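You operate a simulated robot arm through the tools that you are given. There is no shell and no other tool.

You are at the controls of a simulated robot arm. One attempt, no reset.

TASK
Latch the sample door, pull-test it to the red mark and tag it PASS or REWORK.
Fine: zero the readout first; PASS if the door stays shut at 20 N or more, REWORK if it gives; the tag stands in the yellow holder; the door ends shut; touch nothing else on the fixture.

The check looks at the end state, three seconds after you hand in, the way a careful person would. Anything else that was tipped, shoved, dropped, spilled or broken makes it a failure.

THE ROBOT
A 6-joint arm with a two-finger parallel gripper, fixed in place. Base frame: the origin is on the floor under the middle of its stand, x ahead of it, y to its left, z up; the work surface is at about z = 620. Units: mm, degrees, N and s.
With the tool pointing down near the work surface it reaches from about 100 to 600 mm from the base axis. Its first joint turns from -115.0 to 115.0 degrees. Payload 3.43 kg.
The TCP is the grasp point between the finger pads, 34 mm short of the fingertips. In the tool frame z runs along the fingers and y along their closing line. Largest opening 128 mm; finger width 24, thickness 12; the body of the gripper, 48 by 130 mm, starts 96 mm behind the TCP.
Orientation is that of the tool frame in the base frame, as a unit quaternion [w, x, y, z]. With the fingers straight down and closing along the base's y, the tool's x points along the base's -x, its y along +y and its z along -z.

THE INTERFACE
- The arm moves only by the tool apply_moves. Its argument "rows" is a list of rows, each a list of 7 numbers: the shift along the base's x, y, z in cm, then the turn, a rotation vector about the base's x, y, z in degrees, then the opening in per cent of the stroke, from 0 (shut) to 100 (fully open). In form: [[tx, ty, tz, ax, ay, az, grip], ...]. A call has 1 to 20 rows; each row is the pose to reach, as a shift and turn from the pose commanded when the call began. Rows are played at 5 a second. More than 50 mm and 8.6 degrees between two rows, or a gripper value outside its range, and nothing of the call is played. A pose out of reach is approached as far as the arm can. The call stops where the force on the tool passes 60 N (or 10 N more than at its start, if that is more) or the arm is blocked; 0.2 s more then pass. The fingers move at their own pace (about 153 mm/s each) and stop on an object; they squeeze with about 40 N. The grip force told is the motor's: it shows also when the fingers shut on nothing. Time passes only in rows, and 0.2 s behind the last, so rows that repeat a pose let the fingers close. It gives the time, the measured TCP pose, the force on the tool (base axes), the opening and the grip force at its end, in the units of the frame above (readings bear some noise), with the torque about the TCP (base axes, N m) and any sound that the robot's microphone picked up.
- Cameras (640 x 400 px; columns grow to the right, rows downward): "scene" is fixed at [400.4, 650.2, 1424.2]; the picture's right is [-0.99, -0.15, 0.00], its down [-0.08, 0.50, -0.86] and it looks along [0.13, -0.85, -0.51] (base axes); focal length 311 px, centre (320, 200). "wrist" rides on the gripper at [76, -11, -160] in the tool frame; the picture's right is [0.15, 0.99, 0.00], its down [-0.88, 0.13, -0.46] and it looks along [-0.45, 0.07, 0.89] (tool axes); focal length 234 px, centre (320, 200). There is no depth. A picture from a camera that has moved, and an enlarged one, comes with that camera's place and axes in the base frame and with its lens.
- grab_frame(camera): a new picture of that camera. No time passes.
- move_column(by): slides the trunk up (or, below 0, down) by that many mm; the arm rides with it, the base frame stays. It gives what a move gives, with no picture.
- enlarge(camera, box): a new picture of the part [left, top, right, bottom] of that camera's present view, enlarged. No time passes.
- finish_job(): hands the job in; it is judged then, once.

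Nothing tells you positions but the pictures and the camera data. Unless the task says otherwise, let go and move clear before handing in.

The tools are called after "Call:" as name(argument=value, ...) on one line, values as JSON. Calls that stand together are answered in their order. apply_moves: Moves the arm, as the interface text tells. Its arguments: {"type":"object","properties":{"rows":{"type":"array"}},"required":["rows"]} The other tools are called the same way: move_column (by) moves the trunk up or down; grab_frame (camera) takes a picture; enlarge (camera, box) takes an enlarged picture of a part of a camera's view; finish_job () hands the job in.

At the start:

```text
t: 0.0
position: [402.2, -185.0, 1259.2]
tool_rot: [0.0, 0.0, 1.0, 0.001]
ft_force: [-0.4, 0.1, 0.4]
wrist_torque: [0.0, -0.02, 0.01]
finger_gap: 127.9
grasp_force: 0.0
trunk travel left (down, up): [-875.0, 115.0]
```

scene: 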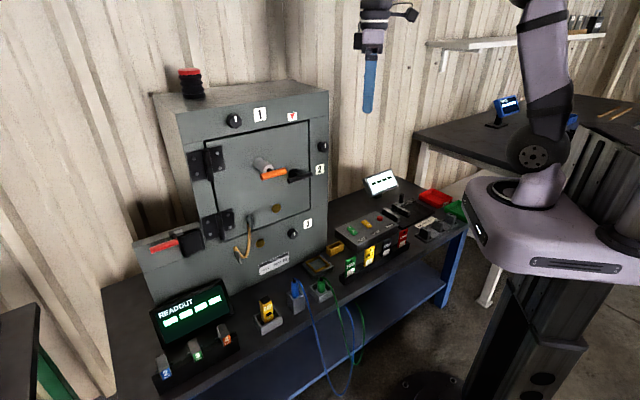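
wrist: 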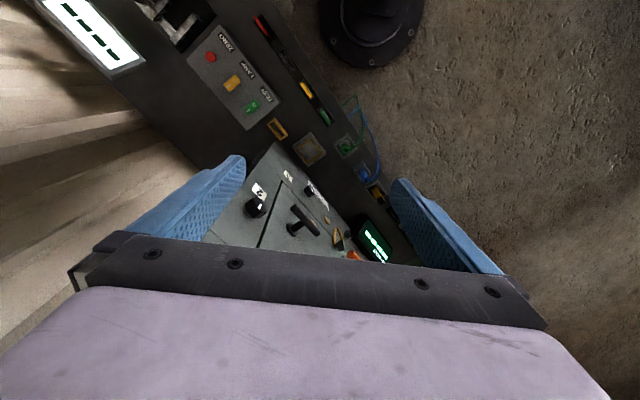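

I see a bench with a grey cabinet fixture (door with handle, hinges, readout), a button box, tags and holders. I'll look closer at the details before moving.

Call:
enlarge(camera="scene", box=[140, 60, 340, 185])

Call:
enlarge(camera="scene", box=[130, 180, 330, 305])

Call:
enlarge(camera="scene", box=[300, 160, 480, 290])

Call:
enlarge(camera="scene", box=[140, 270, 340, 395])

```text
3.20 times, centred on (240, 122) of scene
camera zoom: at [400.4, 650.2, 1424.2], right [-0.99, -0.15, 0.0], down [-0.08, 0.5, -0.86], along [0.13, -0.85, -0.51], focal length 995 px, centre (576, 448)
```

zoom: 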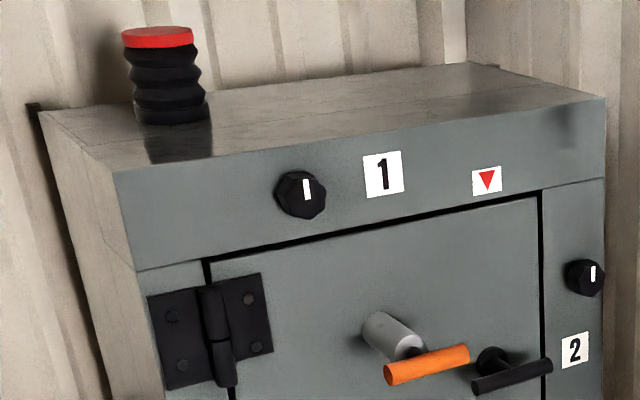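

```text
3.20 times, centred on (230, 242) of scene
camera zoom: at [400.4, 650.2, 1424.2], right [-0.99, -0.15, 0.0], down [-0.08, 0.5, -0.86], along [0.13, -0.85, -0.51], focal length 995 px, centre (608, 64)
```

zoom: 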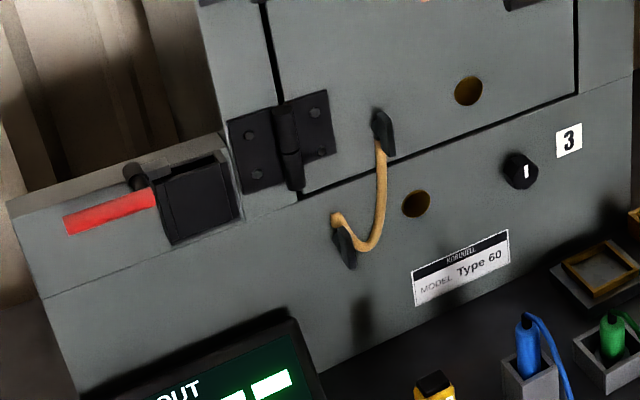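

```text
3.08 times, centred on (390, 225) of scene
camera zoom: at [400.4, 650.2, 1424.2], right [-0.99, -0.15, 0.0], down [-0.08, 0.5, -0.86], along [0.13, -0.85, -0.51], focal length 956 px, centre (105, 123)
```

zoom: 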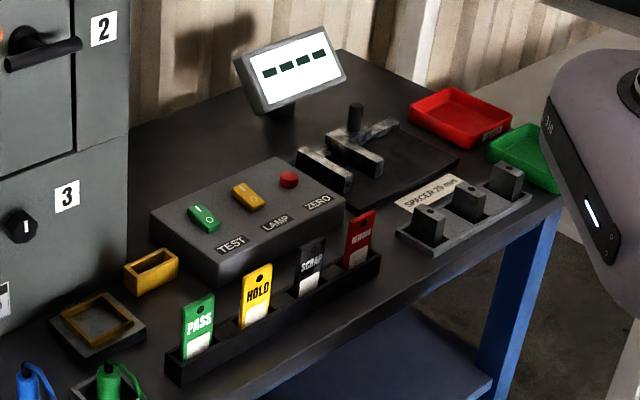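

```text
3.20 times, centred on (240, 332) of scene
camera zoom: at [400.4, 650.2, 1424.2], right [-0.99, -0.15, 0.0], down [-0.08, 0.5, -0.86], along [0.13, -0.85, -0.51], focal length 995 px, centre (576, -224)
```

zoom: 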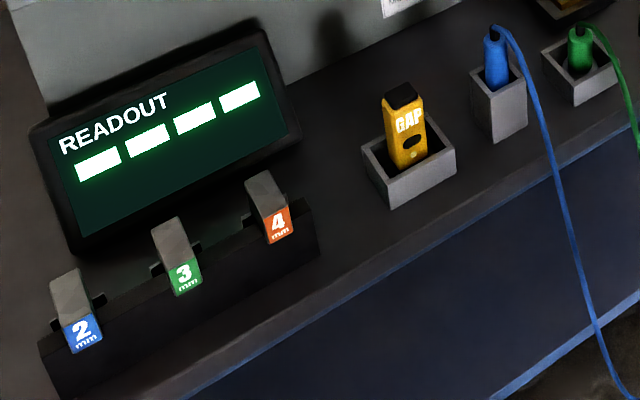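

The cabinet stands at an angle beyond the bench front, and the tags and button box lie nearer the robot. I'll look closer with the wrist camera and at the displays before planning.

Call:
enlarge(camera="wrist", box=[180, 0, 400, 140])

Call:
enlarge(camera="wrist", box=[200, 130, 420, 270])

Call:
enlarge(camera="wrist", box=[20, 0, 240, 140])

Call:
enlarge(camera="scene", box=[240, 140, 340, 205])

Call:
enlarge(camera="scene", box=[340, 200, 440, 265])

```text
2.86 times, centred on (290, 70) of wrist
camera zoom: at [326.8, -196.1, 1417.3], right [-0.15, 0.99, 0.0], down [0.88, 0.13, 0.46], along [0.45, 0.07, -0.89], focal length 669 px, centre (406, 571)
```

zoom: 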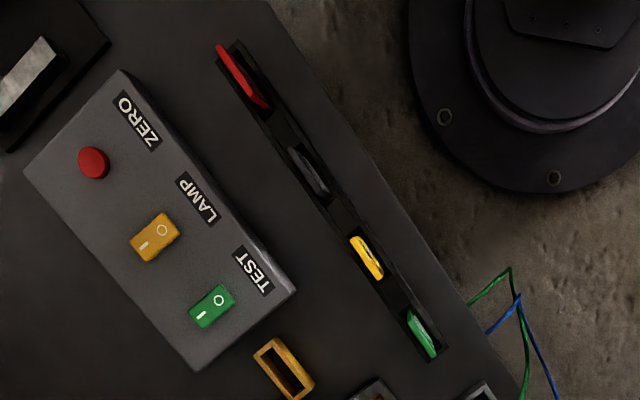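

```text
2.86 times, centred on (310, 200) of wrist
camera zoom: at [326.8, -196.1, 1417.3], right [-0.15, 0.99, 0.0], down [0.88, 0.13, 0.46], along [0.45, 0.07, -0.89], focal length 669 px, centre (349, 200)
```

zoom: 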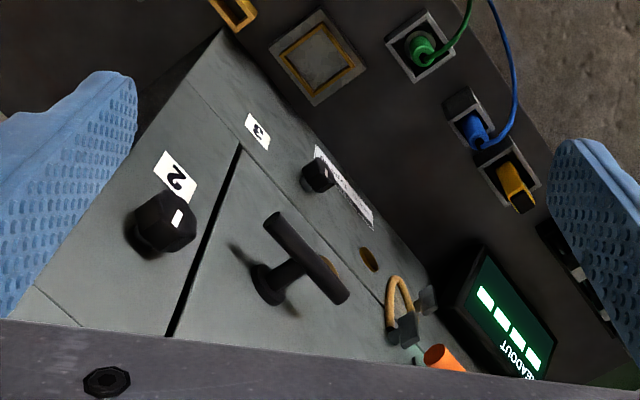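

```text
2.86 times, centred on (130, 70) of wrist
camera zoom: at [326.8, -196.1, 1417.3], right [-0.15, 0.99, 0.0], down [0.88, 0.13, 0.46], along [0.45, 0.07, -0.89], focal length 669 px, centre (863, 571)
```

zoom: 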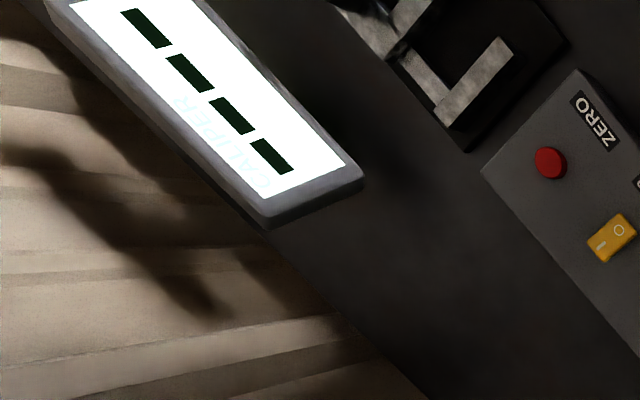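

```text
6.15 times, centred on (290, 172) of scene
camera zoom: at [400.4, 650.2, 1424.2], right [-0.99, -0.15, 0.0], down [-0.08, 0.5, -0.86], along [0.13, -0.85, -0.51], focal length 1913 px, centre (505, 369)
```

zoom: 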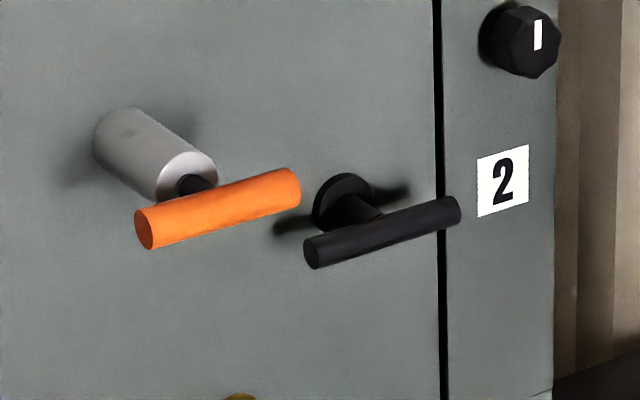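

```text
6.15 times, centred on (390, 232) of scene
camera zoom: at [400.4, 650.2, 1424.2], right [-0.99, -0.15, 0.0], down [-0.08, 0.5, -0.86], along [0.13, -0.85, -0.51], focal length 1913 px, centre (-111, 0)
```

zoom: 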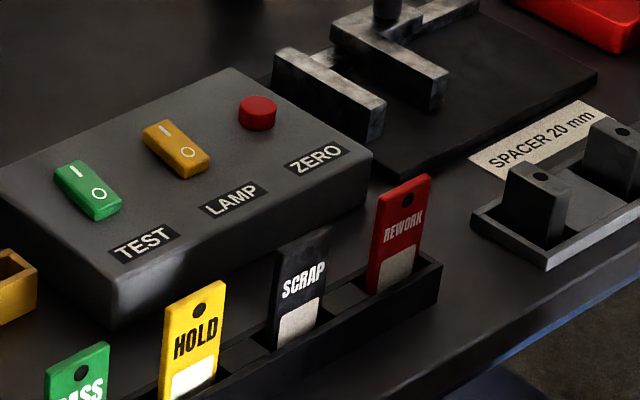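

The ZERO button triangulates to roughly (314, -499, 664), the latch T-lever to roughly (589, -185, 1000) with its bar horizontal, and the orange pull handle sits beside it. I'll move above the button first, fingers shut and still high up, then lower the trunk.

Call:
apply_moves(rows=[[-1.2, -4.5, 0, 0, 0, 0, 50], [-2.5, -9, 0, 0, 0, 0, 0], [-3.8, -13.5, 0, 0, 0, 0, 0], [-5.0, -18, 0, 0, 0, 0, 0], [-6.3, -22.5, 0, 0, 0, 0, 0], [-7.6, -27, 0, 0, 0, 0, 0], [-8.8, -31.4, 0, 0, 0, 0, 0], [-8.8, -31.4, 0, 0, 0, 0, 0]])

```text
t: 1.8
position: [302.7, -467.9, 1240.0]
tool_rot: [-0.001, 0.0, 1.0, 0.001]
ft_force: [-0.1, -0.5, 0.4]
wrist_torque: [0.03, -0.01, -0.02]
finger_gap: 0.0
grasp_force: 32.7
out of reach, approached as far as the arm can: row 6, 7, 8
trunk travel left (down, up): [-875.0, 115.0]
```

That pose was out of reach at this height, so the arm stopped at about (303, -468). I'll lower the arm relative to the trunk to gain reach and check where it lands.

Call:
apply_moves(rows=[[0, 0, -4.5, 0, 0, 0, 0], [0, 0, -9, 0, 0, 0, 0], [0, 0, -13.5, 0, 0, 0, 0], [0, 0, -18, 0, 0, 0, 0], [0, 0, -20, 0, 0, 0, 0], [0, 0, -20, 0, 0, 0, 0]])

Call:
grab_frame(camera="wrist")

Call:
grab_frame(camera="scene")

```text
t: 3.2
position: [302.0, -467.4, 1039.3]
tool_rot: [-0.001, 0.0, 1.0, -0.001]
ft_force: [0.5, -0.2, 0.2]
wrist_torque: [0.01, 0.02, -0.01]
finger_gap: 0.0
grasp_force: 33.4
trunk travel left (down, up): [-875.0, 115.0]
```

```text
taken
camera wrist: at [226.4, -477.7, 1199.4], right [-0.15, 0.99, 0.0], down [0.88, 0.13, 0.46], along [0.45, 0.07, -0.89], focal length 234 px, centre (320, 200)
```

wrist: 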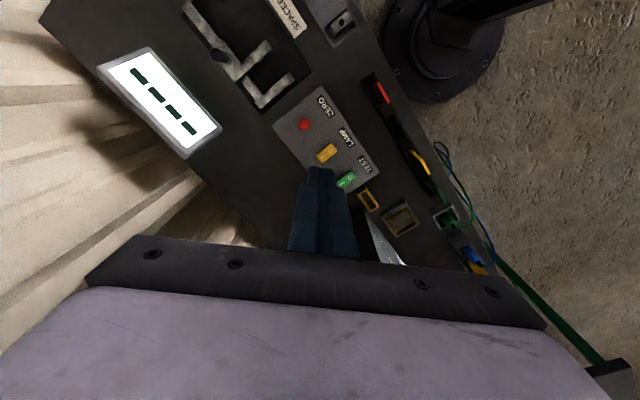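

```text
taken
```

scene: 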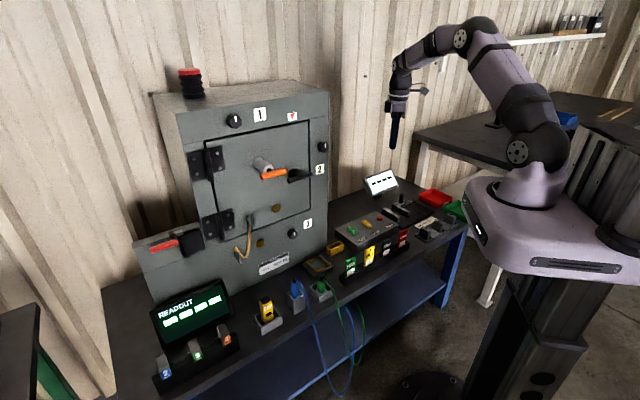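

The ZERO button now reads as about (318, -498, 664) in both views. I'll line up above it and lower the trunk most of the way.

Call:
apply_moves(rows=[[0.8, -1.5, 0, 0, 0, 0, 0], [1.5, -3.1, 0, 0, 0, 0, 0], [1.5, -3.1, 0, 0, 0, 0, 0]])

Call:
move_column(by=-260)

Call:
grab_frame(camera="wrist")

Call:
enlarge(camera="scene", box=[340, 180, 440, 245])

```text
t: 4.0
position: [317.6, -497.0, 1040.3]
tool_rot: [0.0, 0.001, 1.0, 0.0]
ft_force: [0.2, 0.7, -0.3]
wrist_torque: [0.0, 0.01, 0.04]
finger_gap: 0.0
grasp_force: 32.3
trunk travel left (down, up): [-875.0, 115.0]
```

```text
t: 6.7
position: [318.3, -497.1, 781.4]
tool_rot: [0.0, 0.0, 1.0, 0.0]
ft_force: [0.2, 0.2, -0.3]
wrist_torque: [0.02, 0.0, 0.01]
finger_gap: 0.0
grasp_force: 32.9
trunk travel left (down, up): [-615.0, 375.0]
```

```text
taken
camera wrist: at [242.4, -507.9, 941.3], right [-0.15, 0.99, 0.0], down [0.88, 0.13, 0.46], along [0.45, 0.07, -0.89], focal length 234 px, centre (320, 200)
```

wrist: 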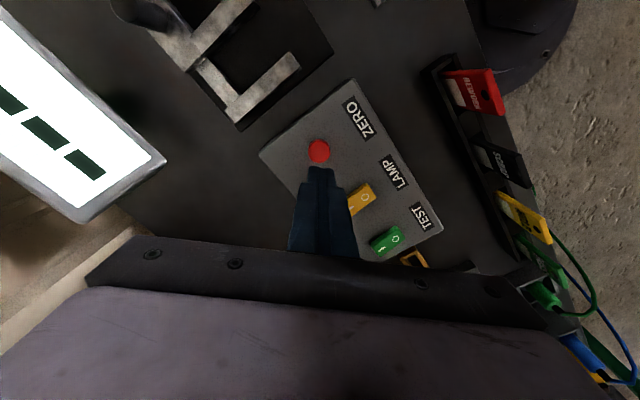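

```text
6.15 times, centred on (390, 212) of scene
camera zoom: at [400.4, 650.2, 1424.2], right [-0.99, -0.15, 0.0], down [-0.08, 0.5, -0.86], along [0.13, -0.85, -0.51], focal length 1913 px, centre (-111, 123)
```

zoom: 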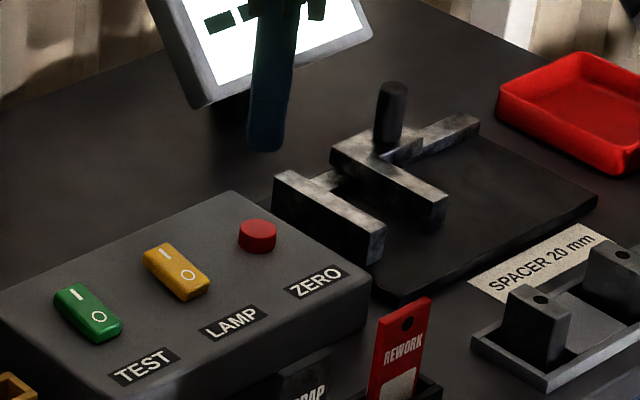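

The shut fingertips are centred over the red ZERO button. I'll descend in steps, watching the force and the readout.

Call:
apply_moves(rows=[[0, 0, -3.5, 0, 0, 0, 0], [0, 0, -6.5, 0, 0, 0, 0], [0, 0, -7.2, 0, 0, 0, 0], [0, 0, -7.5, 0, 0, 0, 0], [0, 0, -7.8, 0, 0, 0, 0]])

Call:
grab_frame(camera="wrist")

Call:
enlarge(camera="scene", box=[340, 180, 440, 245])

```text
t: 7.9
position: [318.3, -496.8, 707.1]
tool_rot: [0.003, 0.0, 1.0, -0.003]
ft_force: [5.1, 3.5, 21.3]
wrist_torque: [0.13, -0.09, -0.05]
finger_gap: 0.0
grasp_force: 33.5
trunk travel left (down, up): [-615.0, 375.0]
heard: click
```

```text
taken
camera wrist: at [242.6, -507.1, 866.8], right [-0.15, 0.99, -0.01], down [0.88, 0.13, 0.46], along [0.45, 0.06, -0.89], focal length 234 px, centre (320, 200)
```

wrist: 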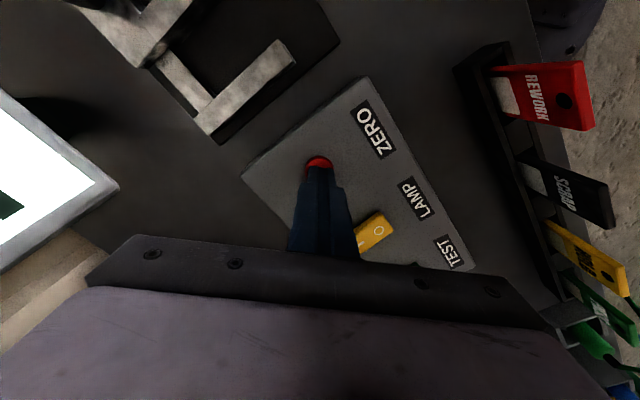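

```text
6.15 times, centred on (390, 212) of scene
camera zoom: at [400.4, 650.2, 1424.2], right [-0.99, -0.15, 0.0], down [-0.08, 0.5, -0.86], along [0.13, -0.85, -0.51], focal length 1913 px, centre (-111, 123)
```

zoom: 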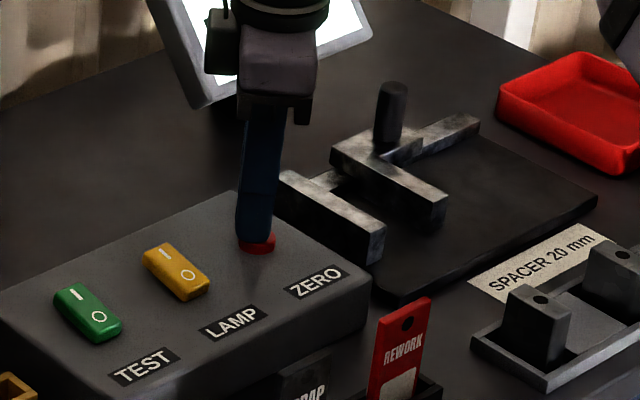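

The button clicked at about 21 N. I'll back off straight up and read the display.

Call:
apply_moves(rows=[[0, 0, 1, 0, 0, 0, 0], [0, 0, 5, 0, 0, 0, 0], [0, 0, 9, 0, 0, 0, 0], [0, 0, 9, 0, 0, 0, 0]])

Call:
enlarge(camera="scene", box=[140, 270, 250, 345])

Call:
enlarge(camera="scene", box=[340, 160, 440, 225])

Call:
grab_frame(camera="scene")

```text
t: 8.9
position: [317.5, -496.9, 794.6]
tool_rot: [0.0, 0.0, 1.0, 0.0]
ft_force: [-0.3, 0.8, -0.5]
wrist_torque: [0.0, 0.02, -0.01]
finger_gap: 0.0
grasp_force: 33.0
trunk travel left (down, up): [-615.0, 375.0]
```

```text
5.33 times, centred on (195, 308) of scene
camera zoom: at [400.4, 650.2, 1424.2], right [-0.99, -0.15, 0.0], down [-0.08, 0.5, -0.86], along [0.13, -0.85, -0.51], focal length 1658 px, centre (987, -373)
```

zoom: 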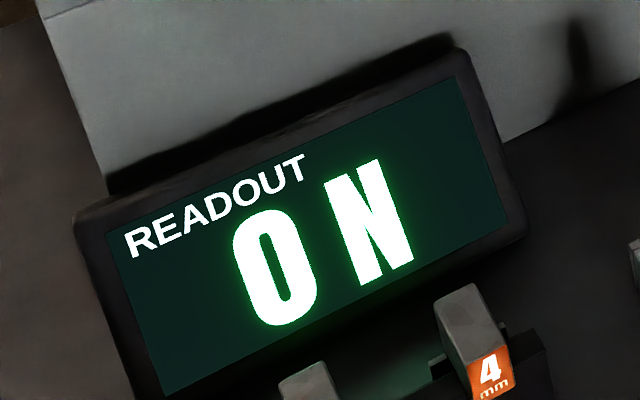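

```text
6.15 times, centred on (390, 192) of scene
camera zoom: at [400.4, 650.2, 1424.2], right [-0.99, -0.15, 0.0], down [-0.08, 0.5, -0.86], along [0.13, -0.85, -0.51], focal length 1913 px, centre (-111, 246)
```

zoom: 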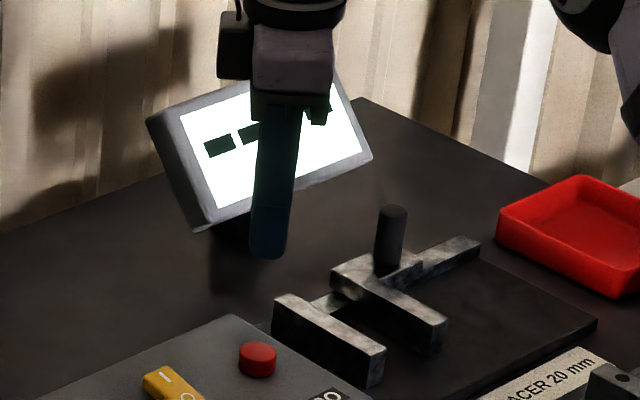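

```text
taken
```

scene: 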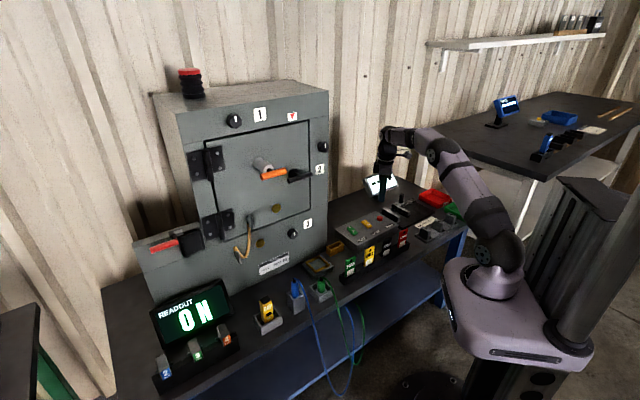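

The readout now shows 0 N. The cabinet face works out at 45°, with its plane at x−y≈830, and the latch lever's bar is about 40 mm in front of it. Next I'll raise the trunk and turn the tool to face the door for a closer look.

Call:
move_column(by=150)

Call:
apply_moves(rows=[[0.5, 4.9, 0, 0, 0, 0, 0], [1, 9.8, 0, -2.927, -7.077, -2.927, 0], [2, 14.6, 0, -5.854, -14.154, -5.854, 0], [3.5, 19.3, 0, -8.781, -21.231, -8.781, 0], [5.5, 23.8, 0, -11.708, -28.308, -11.708, 0], [8, 28, 0, -14.635, -35.385, -14.635, 0], [10.5, 32, 0, -17.562, -42.462, -17.562, 0], [13, 36, 0, -20.489, -49.539, -20.489, 0], [15.5, 39.5, 0, -23.416, -56.616, -23.416, 0], [18, 42.5, 0, -26.343, -63.693, -26.343, 0], [20, 45, 0, -29.27, -70.77, -29.27, 0], [20.5, 45.5, 0, -32.197, -77.847, -32.197, 0], [20.5, 45.5, 0, -35.124, -84.924, -35.124, 0], [20.5, 45.5, 0, -35.124, -84.924, -35.124, 0]])

Call:
grab_frame(camera="wrist")

Call:
grab_frame(camera="scene")

```text
t: 10.6
position: [318.2, -495.9, 944.4]
tool_rot: [0.0, -0.001, 1.0, 0.0]
ft_force: [0.3, -0.7, 0.1]
wrist_torque: [0.0, 0.02, 0.01]
finger_gap: 0.0
grasp_force: 33.1
trunk travel left (down, up): [-765.0, 225.0]
```

```text
t: 13.6
position: [408.7, -323.0, 997.8]
tool_rot: [0.656, 0.264, 0.688, -0.165]
ft_force: [-0.7, 0.0, 1.1]
wrist_torque: [-0.04, 0.01, 0.01]
finger_gap: 0.0
grasp_force: 33.4
out of reach, approached as far as the arm can: row 6, 7, 8, 9, 10, 11, 12, 13, 14
trunk travel left (down, up): [-765.0, 225.0]
```

```text
taken
camera wrist: at [272.4, -228.7, 935.4], right [0.57, 0.82, -0.03], down [-0.3, 0.24, 0.93], along [0.76, -0.52, 0.38], focal length 234 px, centre (320, 200)
```

wrist: 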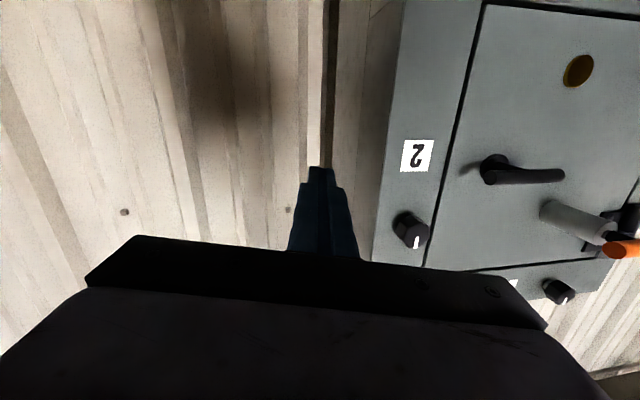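

```text
taken
```

scene: 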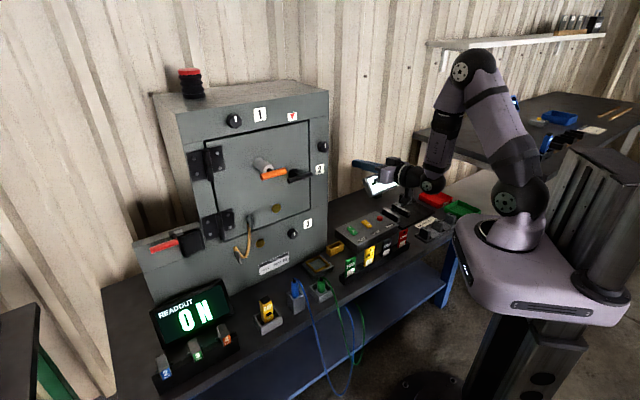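

The arm reached the orientation only partly and stalled near (409, -323, 998), so some joint or reach limit is involved. I'll look closely at the arm's shape to understand it before going on.

Call:
enlarge(camera="scene", box=[330, 30, 580, 220])

Call:
enlarge(camera="wrist", box=[370, 0, 640, 170])

Call:
enlarge(camera="wrist", box=[370, 130, 640, 300])

```text
2.11 times, centred on (455, 125) of scene
camera zoom: at [400.4, 650.2, 1424.2], right [-0.99, -0.15, 0.0], down [-0.08, 0.5, -0.86], along [0.13, -0.85, -0.51], focal length 654 px, centre (36, 358)
```

zoom: 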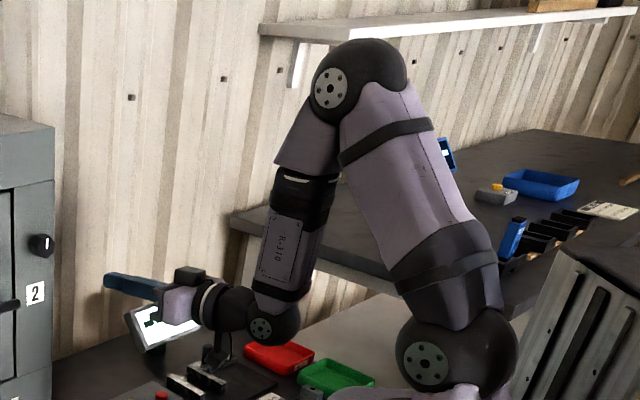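

```text
2.35 times, centred on (505, 85) of wrist
camera zoom: at [272.4, -228.7, 935.4], right [0.57, 0.82, -0.03], down [-0.3, 0.24, 0.93], along [0.76, -0.52, 0.38], focal length 551 px, centre (-115, 471)
```

zoom: 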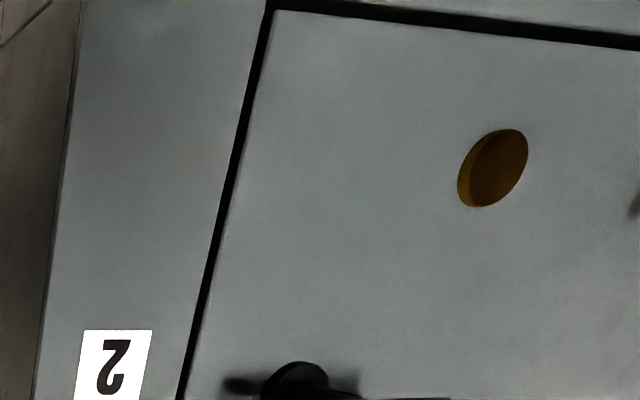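

```text
2.35 times, centred on (505, 215) of wrist
camera zoom: at [272.4, -228.7, 935.4], right [0.57, 0.82, -0.03], down [-0.3, 0.24, 0.93], along [0.76, -0.52, 0.38], focal length 551 px, centre (-115, 165)
```

zoom: 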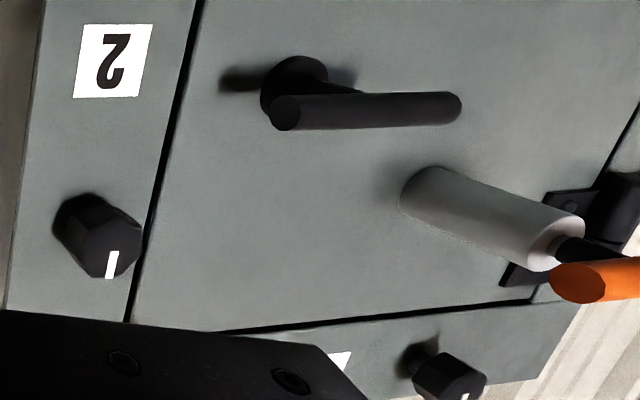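

The arm has a spherical-type wrist, and my path took the tool through line with the forearm, which is a singular pose. The tool is now nearly horizontal with the wrist well bent, so I'll lower the trunk and swing over to face the door from here.

Call:
move_column(by=-150)

Call:
apply_moves(rows=[[1.5, 4.0, 1.1, -1.2, 0.1, -1.36, 0], [3.0, 8.0, 2.3, -2.4, 0.2, -2.7, 0], [4.6, 12.0, 3.4, -3.6, 0.3, -4.1, 0], [6.3, 16.0, 4.6, -4.8, 0.4, -5.5, 0], [8.0, 20.0, 5.7, -6.0, 0.5, -6.8, 0], [9.7, 24.0, 6.9, -7.2, 0.6, -8.2, 0], [11.5, 28.1, 8.0, -8.45, 0.7, -9.55, 0], [11.5, 28.1, 8.0, -8.45, 0.7, -9.55, 0]])

Call:
grab_frame(camera="wrist")

Call:
grab_frame(camera="scene")

```text
t: 15.4
position: [409.7, -323.2, 848.3]
tool_rot: [0.654, 0.267, 0.688, -0.165]
ft_force: [-0.6, 0.0, -0.7]
wrist_torque: [0.01, -0.01, 0.02]
finger_gap: 0.1
grasp_force: 33.3
trunk travel left (down, up): [-615.0, 375.0]
```

```text
t: 17.2
position: [414.5, -326.5, 972.9]
tool_rot: [0.664, 0.221, 0.681, -0.216]
ft_force: [-0.1, 0.4, 0.0]
wrist_torque: [0.02, 0.01, -0.02]
finger_gap: 0.0
grasp_force: 32.8
out of reach, approached as far as the arm can: row 1, 2, 3, 4, 5, 6, 7, 8
trunk travel left (down, up): [-615.0, 375.0]
```

```text
taken
camera wrist: at [277.4, -241.6, 901.0], right [0.58, 0.8, -0.15], down [-0.27, 0.36, 0.89], along [0.77, -0.47, 0.43], focal length 234 px, centre (320, 200)
```

wrist: 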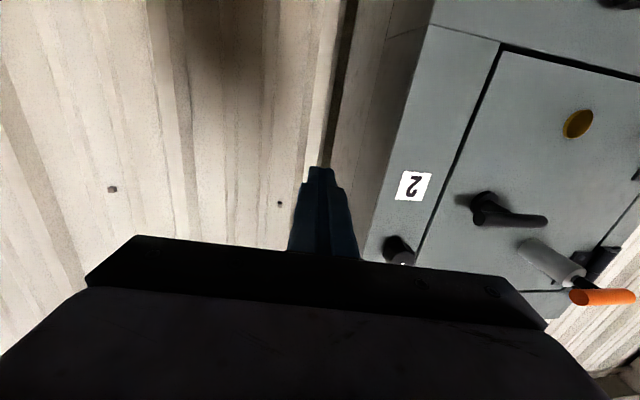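

```text
taken
```

scene: 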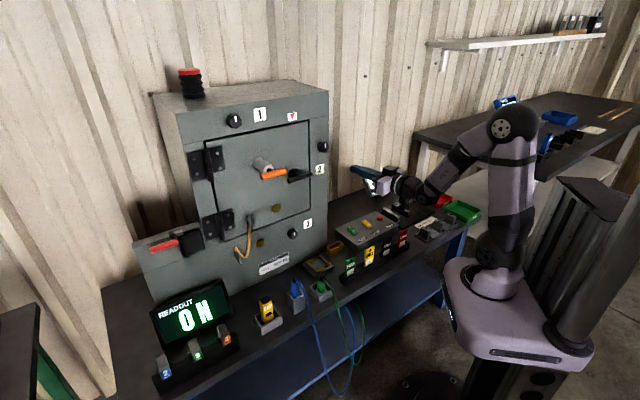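

The tool's azimuth sticks near the arm's own azimuth, so a wrist joint seems to be at a limit. I'll test a small move where the whole arm just swings about its base axis, to find what is blocking.

Call:
apply_moves(rows=[[1.64, 2.23, 0, 0, 0, 3, 0], [3.19, 4.51, 0, 0, 0, 6, 0], [3.19, 4.51, 0, 0, 0, 6, 0]])

```text
t: 18.0
position: [446.0, -286.3, 974.9]
tool_rot: [0.674, 0.183, 0.692, -0.18]
ft_force: [-0.2, -0.3, 0.1]
wrist_torque: [-0.01, 0.01, 0.0]
finger_gap: 0.0
grasp_force: 33.0
out of reach, approached as far as the arm can: row 2, 3
trunk travel left (down, up): [-615.0, 375.0]
```

That mostly worked, so the base joint is free. Next I'll try a radial move outward to see whether the elbow is what's limiting.

Call:
apply_moves(rows=[[1.7, -1.0, 0, 0, 0, 0, 0], [3.4, -2.0, 0, 0, 0, 0, 0], [3.4, -2.0, 0, 0, 0, 0, 0]])

Call:
apply_moves(rows=[[0, 0, 0, 0, 0, -4, 0], [0, 0, 0, 0, 0, -8, 0], [0, 0, 0, 0, 0, -8, 0]])

Call:
enlarge(camera="scene", box=[330, 80, 580, 320])

```text
t: 18.8
position: [479.3, -311.0, 977.0]
tool_rot: [0.674, 0.182, 0.693, -0.178]
ft_force: [-0.2, 0.1, -0.6]
wrist_torque: [0.01, -0.01, -0.02]
finger_gap: 0.0
grasp_force: 33.3
out of reach, approached as far as the arm can: row 2, 3
trunk travel left (down, up): [-615.0, 375.0]
```

```text
t: 19.6
position: [479.3, -311.3, 976.8]
tool_rot: [0.675, 0.182, 0.692, -0.179]
ft_force: [0.2, 0.8, -0.8]
wrist_torque: [0.01, 0.0, 0.02]
finger_gap: 0.3
grasp_force: 33.3
out of reach, approached as far as the arm can: row 1, 2, 3
trunk travel left (down, up): [-615.0, 375.0]
```

```text
1.67 times, centred on (455, 200) of scene
camera zoom: at [400.4, 650.2, 1424.2], right [-0.99, -0.15, 0.0], down [-0.08, 0.5, -0.86], along [0.13, -0.85, -0.51], focal length 518 px, centre (95, 200)
```

zoom: 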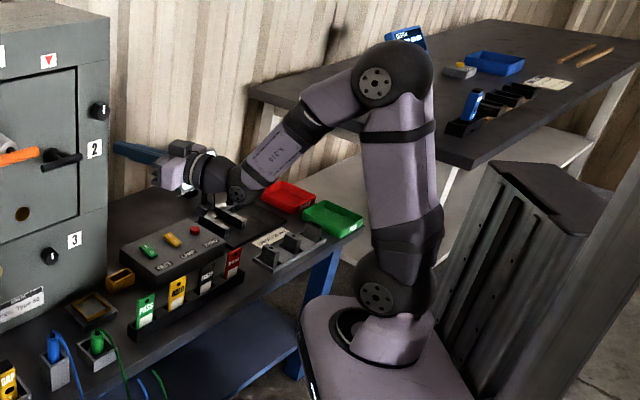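

Yawing right is fully blocked while swinging works. I'll test yawing left by a few degrees, since the forearm roll may sit at its stop. There is no contact and the forces are near zero.

Call:
apply_moves(rows=[[-1.5, 1.5, 0, 0, 0, 0, 0], [-3, 3, 0, 0, 0, 0, 0], [-4.5, 4.5, 0, 0, 0, 0, 0], [-6, 6, 0, 0, 0, 0, 0], [-6, 6, 0, 0, 0, 0, 0]])

Call:
apply_moves(rows=[[0, 0, 0, 0, 0, 4, 0], [0, 0, 0, 0, 0, 8, 0], [0, 0, 0, 0, 0, 8, 0]])

```text
t: 20.8
position: [449.1, -283.5, 978.2]
tool_rot: [0.675, 0.181, 0.692, -0.178]
ft_force: [-0.9, 0.3, 0.3]
wrist_torque: [0.01, 0.0, 0.01]
finger_gap: 0.1
grasp_force: 33.1
out of reach, approached as far as the arm can: row 3, 4, 5
trunk travel left (down, up): [-615.0, 375.0]
```

```text
t: 21.6
position: [450.0, -283.6, 977.0]
tool_rot: [0.686, 0.133, 0.704, -0.13]
ft_force: [0.3, -0.2, -0.1]
wrist_torque: [-0.02, 0.02, 0.0]
finger_gap: 0.0
grasp_force: 33.1
trunk travel left (down, up): [-615.0, 375.0]
```

Yawing left works, so a wrist joint is at one end of its range. I'll test rolling about the tool axis both ways to tell which joint.

Call:
apply_moves(rows=[[0, 0, 0, 3.7, -1.46, 0, 0], [0, 0, 0, 7.45, -2.92, 0, 0], [0, 0, 0, 7.45, -2.92, 0, 0]])

Call:
apply_moves(rows=[[0, 0, 0, -3.7, 1.46, 0, 0], [0, 0, 0, -7.45, 2.92, 0, 0], [0, 0, 0, -11.2, 4.4, 0, 0], [0, 0, 0, -14.9, 5.84, 0, 0], [0, 0, 0, -14.9, 5.84, 0, 0]])

```text
t: 22.4
position: [448.5, -283.0, 978.2]
tool_rot: [0.693, 0.181, 0.693, -0.081]
ft_force: [0.8, 0.4, 0.3]
wrist_torque: [0.04, 0.0, -0.01]
finger_gap: 0.2
grasp_force: 32.9
trunk travel left (down, up): [-615.0, 375.0]
```

```text
t: 23.6
position: [448.2, -283.5, 976.3]
tool_rot: [0.675, 0.085, 0.711, -0.179]
ft_force: [0.2, 0.7, 1.4]
wrist_torque: [-0.01, -0.02, 0.0]
finger_gap: 0.0
grasp_force: 33.1
trunk travel left (down, up): [-615.0, 375.0]
```

Rolling is free both ways. With this roll offset I'll yaw right again and see whether the limit moves, which would separate J4 from J6.

Call:
apply_moves(rows=[[0, 0, 0, 0, 0, -4, 0], [0, 0, 0, 0, 0, -8, 0], [0, 0, 0, 0, 0, -12, 0], [0, 0, 0, 0, 0, -16, 0], [0, 0, 0, 0, 0, -20, 0], [0, 0, 0, 0, 0, -20, 0]])

```text
t: 25.0
position: [388.3, -328.3, 1025.4]
tool_rot: [0.641, 0.225, 0.689, -0.254]
ft_force: [0.5, 0.8, 0.0]
wrist_torque: [0.0, 0.04, -0.02]
finger_gap: 0.0
grasp_force: 32.9
out of reach, approached as far as the arm can: row 1, 2, 3, 4, 5, 6
trunk travel left (down, up): [-615.0, 375.0]
```

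The roll offset changed the yaw limit, so the flange roll seems to be the joint near its stop. I'll roll 40° the free way and try yawing right again.

Call:
apply_moves(rows=[[-1, 1, 0, 6.15, -5.1, -0.4, 0], [-2, 2, 0, 12.3, -10.2, -0.8, 0], [-3, 3, 0, 18.5, -15.3, -1.2, 0], [-3, 3, 0, 24.6, -20.4, -1.6, 0], [-3, 3, 0, 30.8, -25.5, -2.0, 0], [-3, 3, 0, 30.8, -25.5, -2.0, 0]])

Call:
apply_moves(rows=[[0, 0, 0, 0, 0, -4, 0], [0, 0, 0, 0, 0, -8, 0], [0, 0, 0, 0, 0, -12, 0], [0, 0, 0, 0, 0, -12, 0]])

```text
t: 26.4
position: [376.2, -324.6, 1045.7]
tool_rot: [0.689, 0.448, 0.57, -0.019]
ft_force: [0.0, -0.3, 0.2]
wrist_torque: [-0.02, 0.02, 0.01]
finger_gap: 0.0
grasp_force: 33.0
out of reach, approached as far as the arm can: row 1, 2, 3, 4, 5, 6
trunk travel left (down, up): [-615.0, 375.0]
```

```text
t: 27.4
position: [314.1, -371.6, 1052.3]
tool_rot: [0.683, 0.503, 0.522, -0.088]
ft_force: [-0.4, 0.8, -0.3]
wrist_torque: [0.0, -0.01, 0.0]
finger_gap: 0.0
grasp_force: 33.0
out of reach, approached as far as the arm can: row 1, 2, 3, 4
trunk travel left (down, up): [-615.0, 375.0]
```

The forearm roll is at its stop, because the wrist flipped when it passed through line with the forearm. I'll unwind it by rotating the tool around the forearm axis the free way until the tool points down again, all in clear space above the bench front.

Call:
apply_moves(rows=[[1.47, 1.28, 0.05, -4.6, 5.11, 5.0, 0], [2.82, 2.68, -0.14, -9.2, 10.22, 10.0, 0], [4.01, 4.16, -0.56, -13.8, 15.33, 15.0, 0], [5.02, 5.7, -1.19, -18.4, 20.44, 20.0, 0], [5.84, 7.26, -2.03, -23.0, 25.55, 25.0, 0], [6.43, 8.8, -3.06, -27.6, 30.66, 30.0, 0], [6.79, 10.3, -4.26, -32.2, 35.77, 35.0, 0], [6.91, 11.72, -5.59, -36.8, 40.88, 40.0, 0], [6.79, 13.02, -7.03, -41.4, 45.99, 45.0, 0], [6.43, 14.19, -8.55, -46.0, 51.1, 50.0, 0], [5.84, 15.19, -10.12, -50.6, 56.21, 55.0, 0], [5.02, 16.0, -11.69, -55.2, 61.32, 60.0, 0], [4.01, 16.61, -13.24, -59.8, 66.43, 65.0, 0], [2.82, 17.0, -14.73, -64.4, 71.54, 70.0, 0], [1.47, 17.16, -16.13, -69.0, 76.65, 75.0, 0], [0.0, 17.08, -17.41, -73.6, 81.76, 80.0, 0], [-1.56, 16.78, -18.54, -78.2, 86.87, 85.0, 0], [-3.18, 16.26, -19.49, -82.8, 91.98, 90.0, 0], [-4.81, 15.53, -20.25, -87.4, 97.09, 95.0, 0], [-6.44, 14.6, -20.79, -92.0, 102.2, 100.0, 0]])

Call:
grab_frame(camera="scene")

```text
t: 31.6
position: [250.8, -224.4, 844.9]
tool_rot: [0.072, -0.685, 0.699, -0.19]
ft_force: [0.5, 1.0, -0.6]
wrist_torque: [0.01, -0.01, -0.03]
finger_gap: 0.1
grasp_force: 33.2
trunk travel left (down, up): [-615.0, 375.0]
```

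```text
taken
```

scene: 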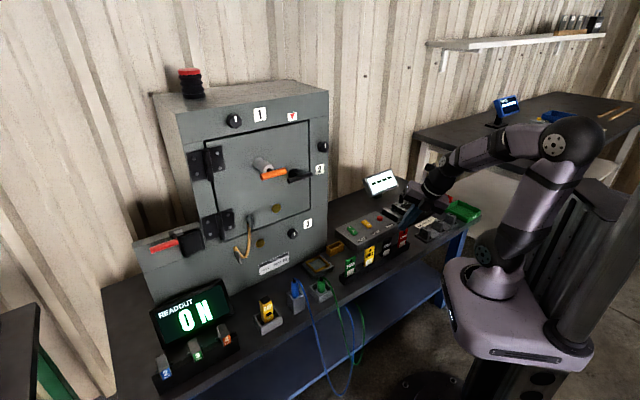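

The wrist is unwound and the tool points nearly down again at (251, -224, 845). I'll square the tool to the starting orientation and swing left in front of the bench, then approach the door with the wrist bent to the right.

Call:
apply_moves(rows=[[0.7, 2.6, 0, 2.207, 0.839, -7.95, 0], [1.4, 5.2, 0.1, 4.414, 1.678, -15.9, 0], [2.2, 7.8, 0.2, 6.62, 2.517, -23.85, 0], [2.9, 10.4, 0.2, 8.83, 3.356, -31.8, 0], [3.6, 13.0, 0.3, 11.03, 4.195, -39.75, 0], [4.3, 15.5, 0.3, 13.24, 5.03, -47.7, 0], [5.0, 18.1, 0.4, 15.45, 5.87, -55.65, 0], [5.8, 20.7, 0.4, 17.66, 6.71, -63.6, 0], [6.5, 23.3, 0.5, 19.86, 7.55, -71.55, 0], [7.2, 25.9, 0.5, 22.07, 8.39, -79.5, 0], [7.9, 28.4, 0.5, 24.28, 9.23, -87.45, 0], [7.9, 28.4, 0.5, 24.28, 9.23, -87.45, 0]])

Call:
grab_frame(camera="scene")

```text
t: 34.2
position: [328.9, 59.6, 847.6]
tool_rot: [0.0, 0.002, 1.0, -0.001]
ft_force: [0.5, -0.4, -0.4]
wrist_torque: [-0.01, -0.03, -0.05]
finger_gap: 0.0
grasp_force: 32.7
out of reach, approached as far as the arm can: row 1, 2, 3, 4, 5, 6
trunk travel left (down, up): [-615.0, 375.0]
```

```text
taken
```

scene: 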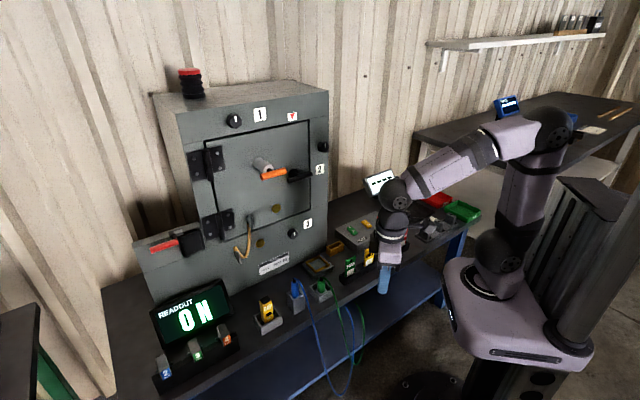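

The tool is straight down at (329, 60, 848) in clear space. Now I'll swing the tool round to the right so it faces the door squarely, with its closing line vertical, stopping well short of the fixture.

Call:
apply_moves(rows=[[1.5, -2.36, -0.93, -7.077, -2.927, 2.927, 0], [3.12, -4.59, -1.45, -14.15, -5.854, 5.854, 0], [4.84, -6.64, -1.55, -21.23, -8.78, 8.78, 0], [6.62, -8.46, -1.26, -28.31, -11.71, 11.71, 0], [8.44, -10.0, -0.61, -35.39, -14.64, 14.64, 0], [10.25, -11.22, 0.36, -42.46, -17.56, 17.56, 0], [12.03, -12.07, 1.61, -49.54, -20.49, 20.49, 0], [13.74, -12.53, 3.09, -56.62, -23.42, 23.42, 0], [15.36, -12.58, 4.75, -63.69, -26.34, 26.34, 0], [16.85, -12.21, 6.52, -70.77, -29.27, 29.27, 0], [18.19, -11.41, 8.36, -77.85, -32.2, 32.2, 0], [19.35, -10.19, 10.2, -84.92, -35.12, 35.12, 0], [19.35, -10.19, 10.2, -84.92, -35.12, 35.12, 0]])

Call:
grab_frame(camera="wrist")

Call:
grab_frame(camera="scene")

```text
t: 37.0
position: [523.2, -42.0, 949.8]
tool_rot: [-0.272, 0.269, -0.652, 0.654]
ft_force: [-1.0, -0.5, 0.5]
wrist_torque: [0.01, 0.0, 0.03]
finger_gap: 0.0
grasp_force: 33.0
trunk travel left (down, up): [-615.0, 375.0]
```

```text
taken
camera wrist: at [356.3, 17.2, 961.6], right [-0.1, -0.1, -0.99], down [0.3, 0.95, -0.13], along [0.95, -0.31, -0.06], focal length 234 px, centre (320, 200)
```

wrist: 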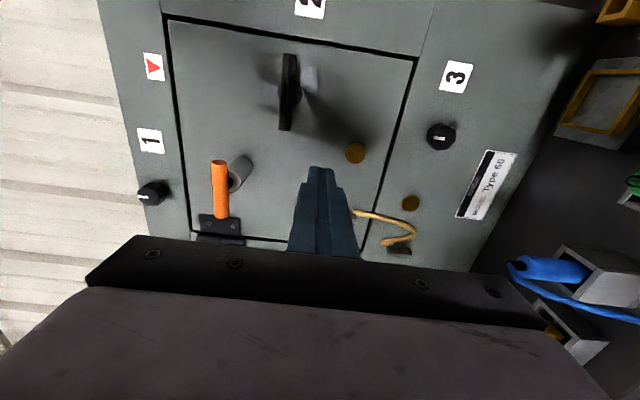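

```text
taken
```

scene: 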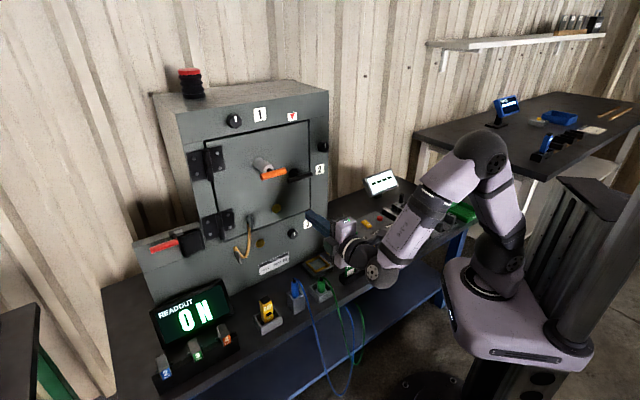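

The arm now faces the door squarely and the wrist camera sees it whole, rotated 90°. I'll enlarge the lever, the pull handle and the red mark.

Call:
enlarge(camera="wrist", box=[230, 30, 400, 140])

Call:
enlarge(camera="wrist", box=[100, 20, 310, 260])

Call:
enlarge(camera="wrist", box=[180, 130, 300, 240])

Call:
enlarge(camera="scene", box=[130, 210, 230, 275])

```text
3.64 times, centred on (315, 85) of wrist
camera zoom: at [356.3, 17.2, 961.6], right [-0.1, -0.1, -0.99], down [0.3, 0.95, -0.13], along [0.95, -0.31, -0.06], focal length 852 px, centre (338, 618)
```

zoom: 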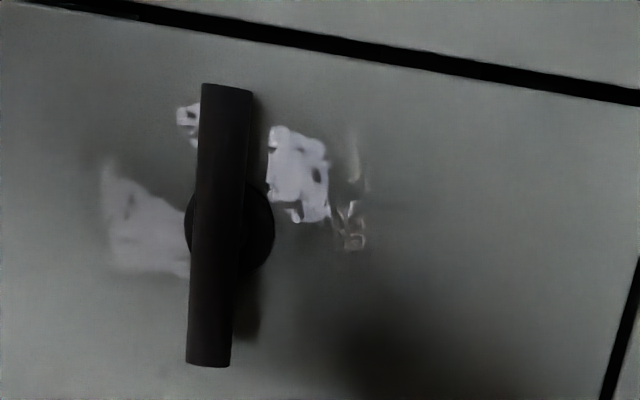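

```text
1.67 times, centred on (205, 140) of wrist
camera zoom: at [356.3, 17.2, 961.6], right [-0.1, -0.1, -0.99], down [0.3, 0.95, -0.13], along [0.95, -0.31, -0.06], focal length 390 px, centre (512, 300)
```

zoom: 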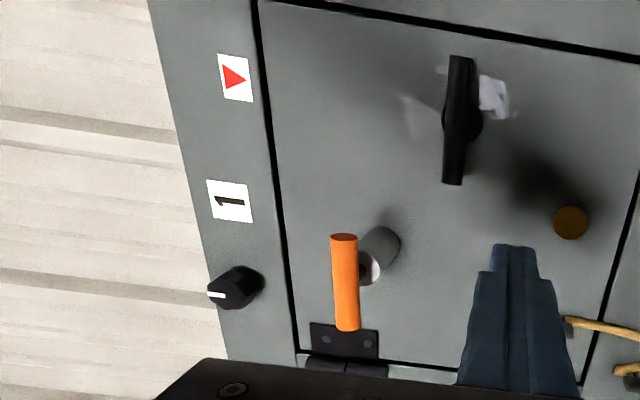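

```text
3.64 times, centred on (240, 185) of wrist
camera zoom: at [356.3, 17.2, 961.6], right [-0.1, -0.1, -0.99], down [0.3, 0.95, -0.13], along [0.95, -0.31, -0.06], focal length 852 px, centre (611, 254)
```

zoom: 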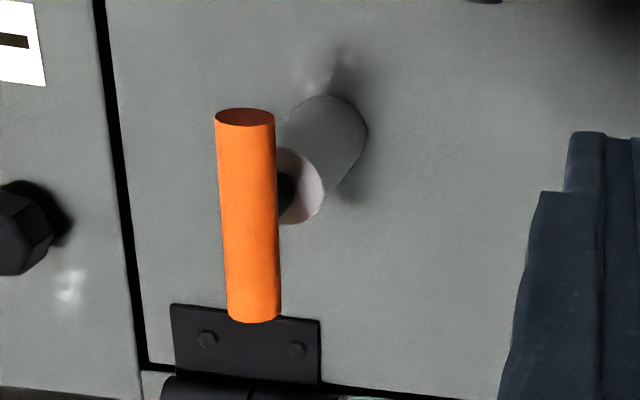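

```text
6.15 times, centred on (180, 242) of scene
camera zoom: at [400.4, 650.2, 1424.2], right [-0.99, -0.15, 0.0], down [-0.08, 0.5, -0.86], along [0.13, -0.85, -0.51], focal length 1913 px, centre (1182, -62)
```

zoom: 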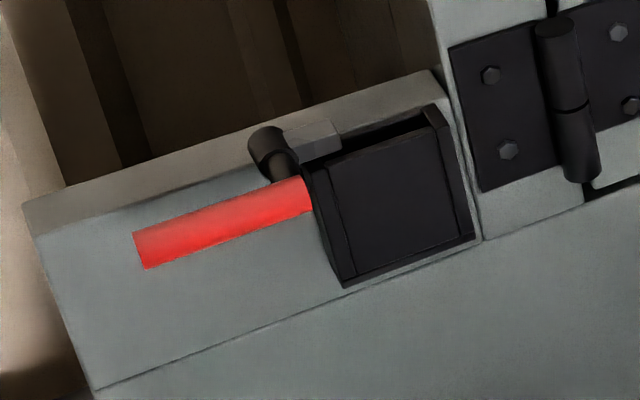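

The lever bar is horizontal and centred at face coordinates s≈285, z≈998, about 549 deep, some 38 mm off the door. I'll open the fingers and line up in front of it.

Call:
apply_moves(rows=[[0, -1.5, 1.0, 0, 0, 0, 50], [-0.1, -4.0, 2.6, 0, 0, 0, 50], [-0.35, -7.4, 4.8, 0, 0, 0, 50], [-0.35, -7.4, 4.8, 0, 0, 0, 50]])

Call:
grab_frame(camera="wrist")

Call:
enlarge(camera="scene", box=[220, 120, 420, 245])

```text
t: 38.0
position: [518.8, -117.7, 998.0]
tool_rot: [0.272, -0.269, 0.653, -0.653]
ft_force: [-1.0, 0.4, 0.0]
wrist_torque: [0.03, 0.0, 0.02]
finger_gap: 64.1
grasp_force: 0.0
trunk travel left (down, up): [-615.0, 375.0]
```

```text
taken
camera wrist: at [354.0, -58.0, 1009.6], right [-0.1, -0.1, -0.99], down [0.3, 0.94, -0.13], along [0.95, -0.31, -0.06], focal length 234 px, centre (320, 200)
```

wrist: 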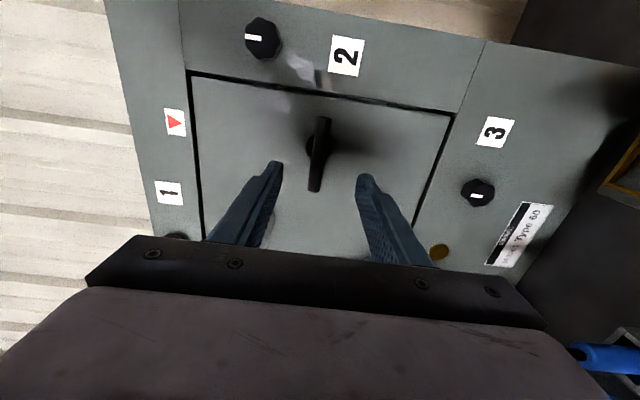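

```text
3.20 times, centred on (320, 182) of scene
camera zoom: at [400.4, 650.2, 1424.2], right [-0.99, -0.15, 0.0], down [-0.08, 0.5, -0.86], along [0.13, -0.85, -0.51], focal length 995 px, centre (320, 256)
```

zoom: 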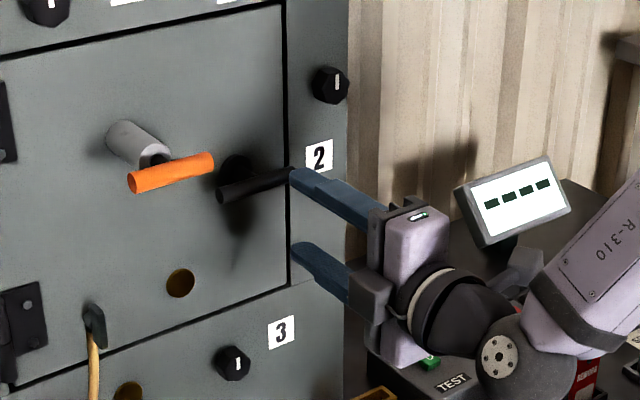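

The lever sits centred between the open fingers. I'll move straight in 83 mm so the pads straddle the bar, then check.

Call:
apply_moves(rows=[[1.5, -1.4, 0, 0, 0, 0, 50], [3.0, -2.8, 0, 0, 0, 0, 50], [4.5, -4.3, 0, 0, 0, 0, 50], [5.9, -5.8, 0, 0, 0, 0, 50], [5.9, -5.8, 0, 0, 0, 0, 50]])

Call:
grab_frame(camera="wrist")

Call:
enlarge(camera="scene", box=[220, 120, 420, 245])

```text
t: 39.2
position: [578.1, -172.9, 1000.2]
tool_rot: [0.272, -0.269, 0.654, -0.653]
ft_force: [0.7, -0.1, -0.8]
wrist_torque: [0.0, -0.02, 0.02]
finger_gap: 63.9
grasp_force: 0.1
trunk travel left (down, up): [-615.0, 375.0]
```

```text
taken
camera wrist: at [412.4, -114.0, 1010.5], right [-0.1, -0.1, -0.99], down [0.3, 0.94, -0.13], along [0.95, -0.31, -0.06], focal length 234 px, centre (320, 200)
```

wrist: 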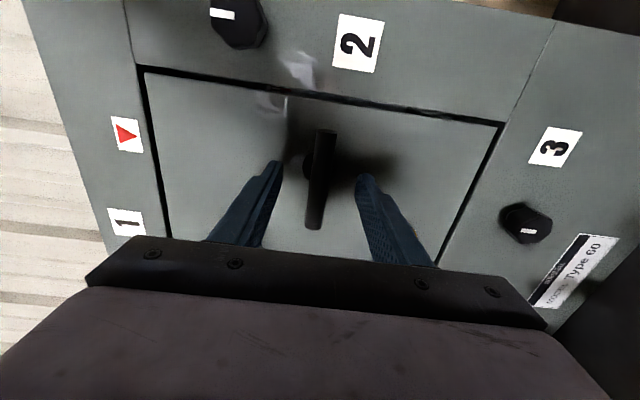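

```text
3.20 times, centred on (320, 182) of scene
camera zoom: at [400.4, 650.2, 1424.2], right [-0.99, -0.15, 0.0], down [-0.08, 0.5, -0.86], along [0.13, -0.85, -0.51], focal length 995 px, centre (320, 256)
```

zoom: 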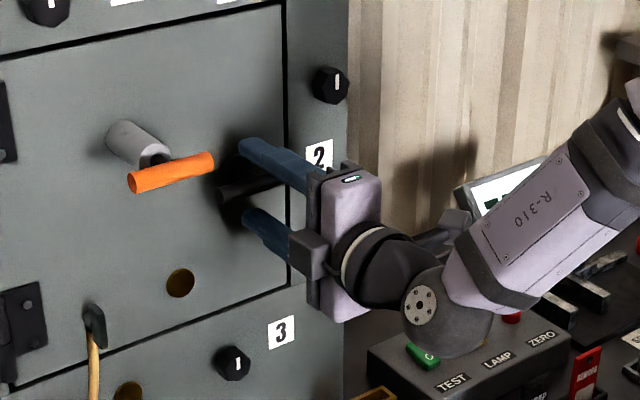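

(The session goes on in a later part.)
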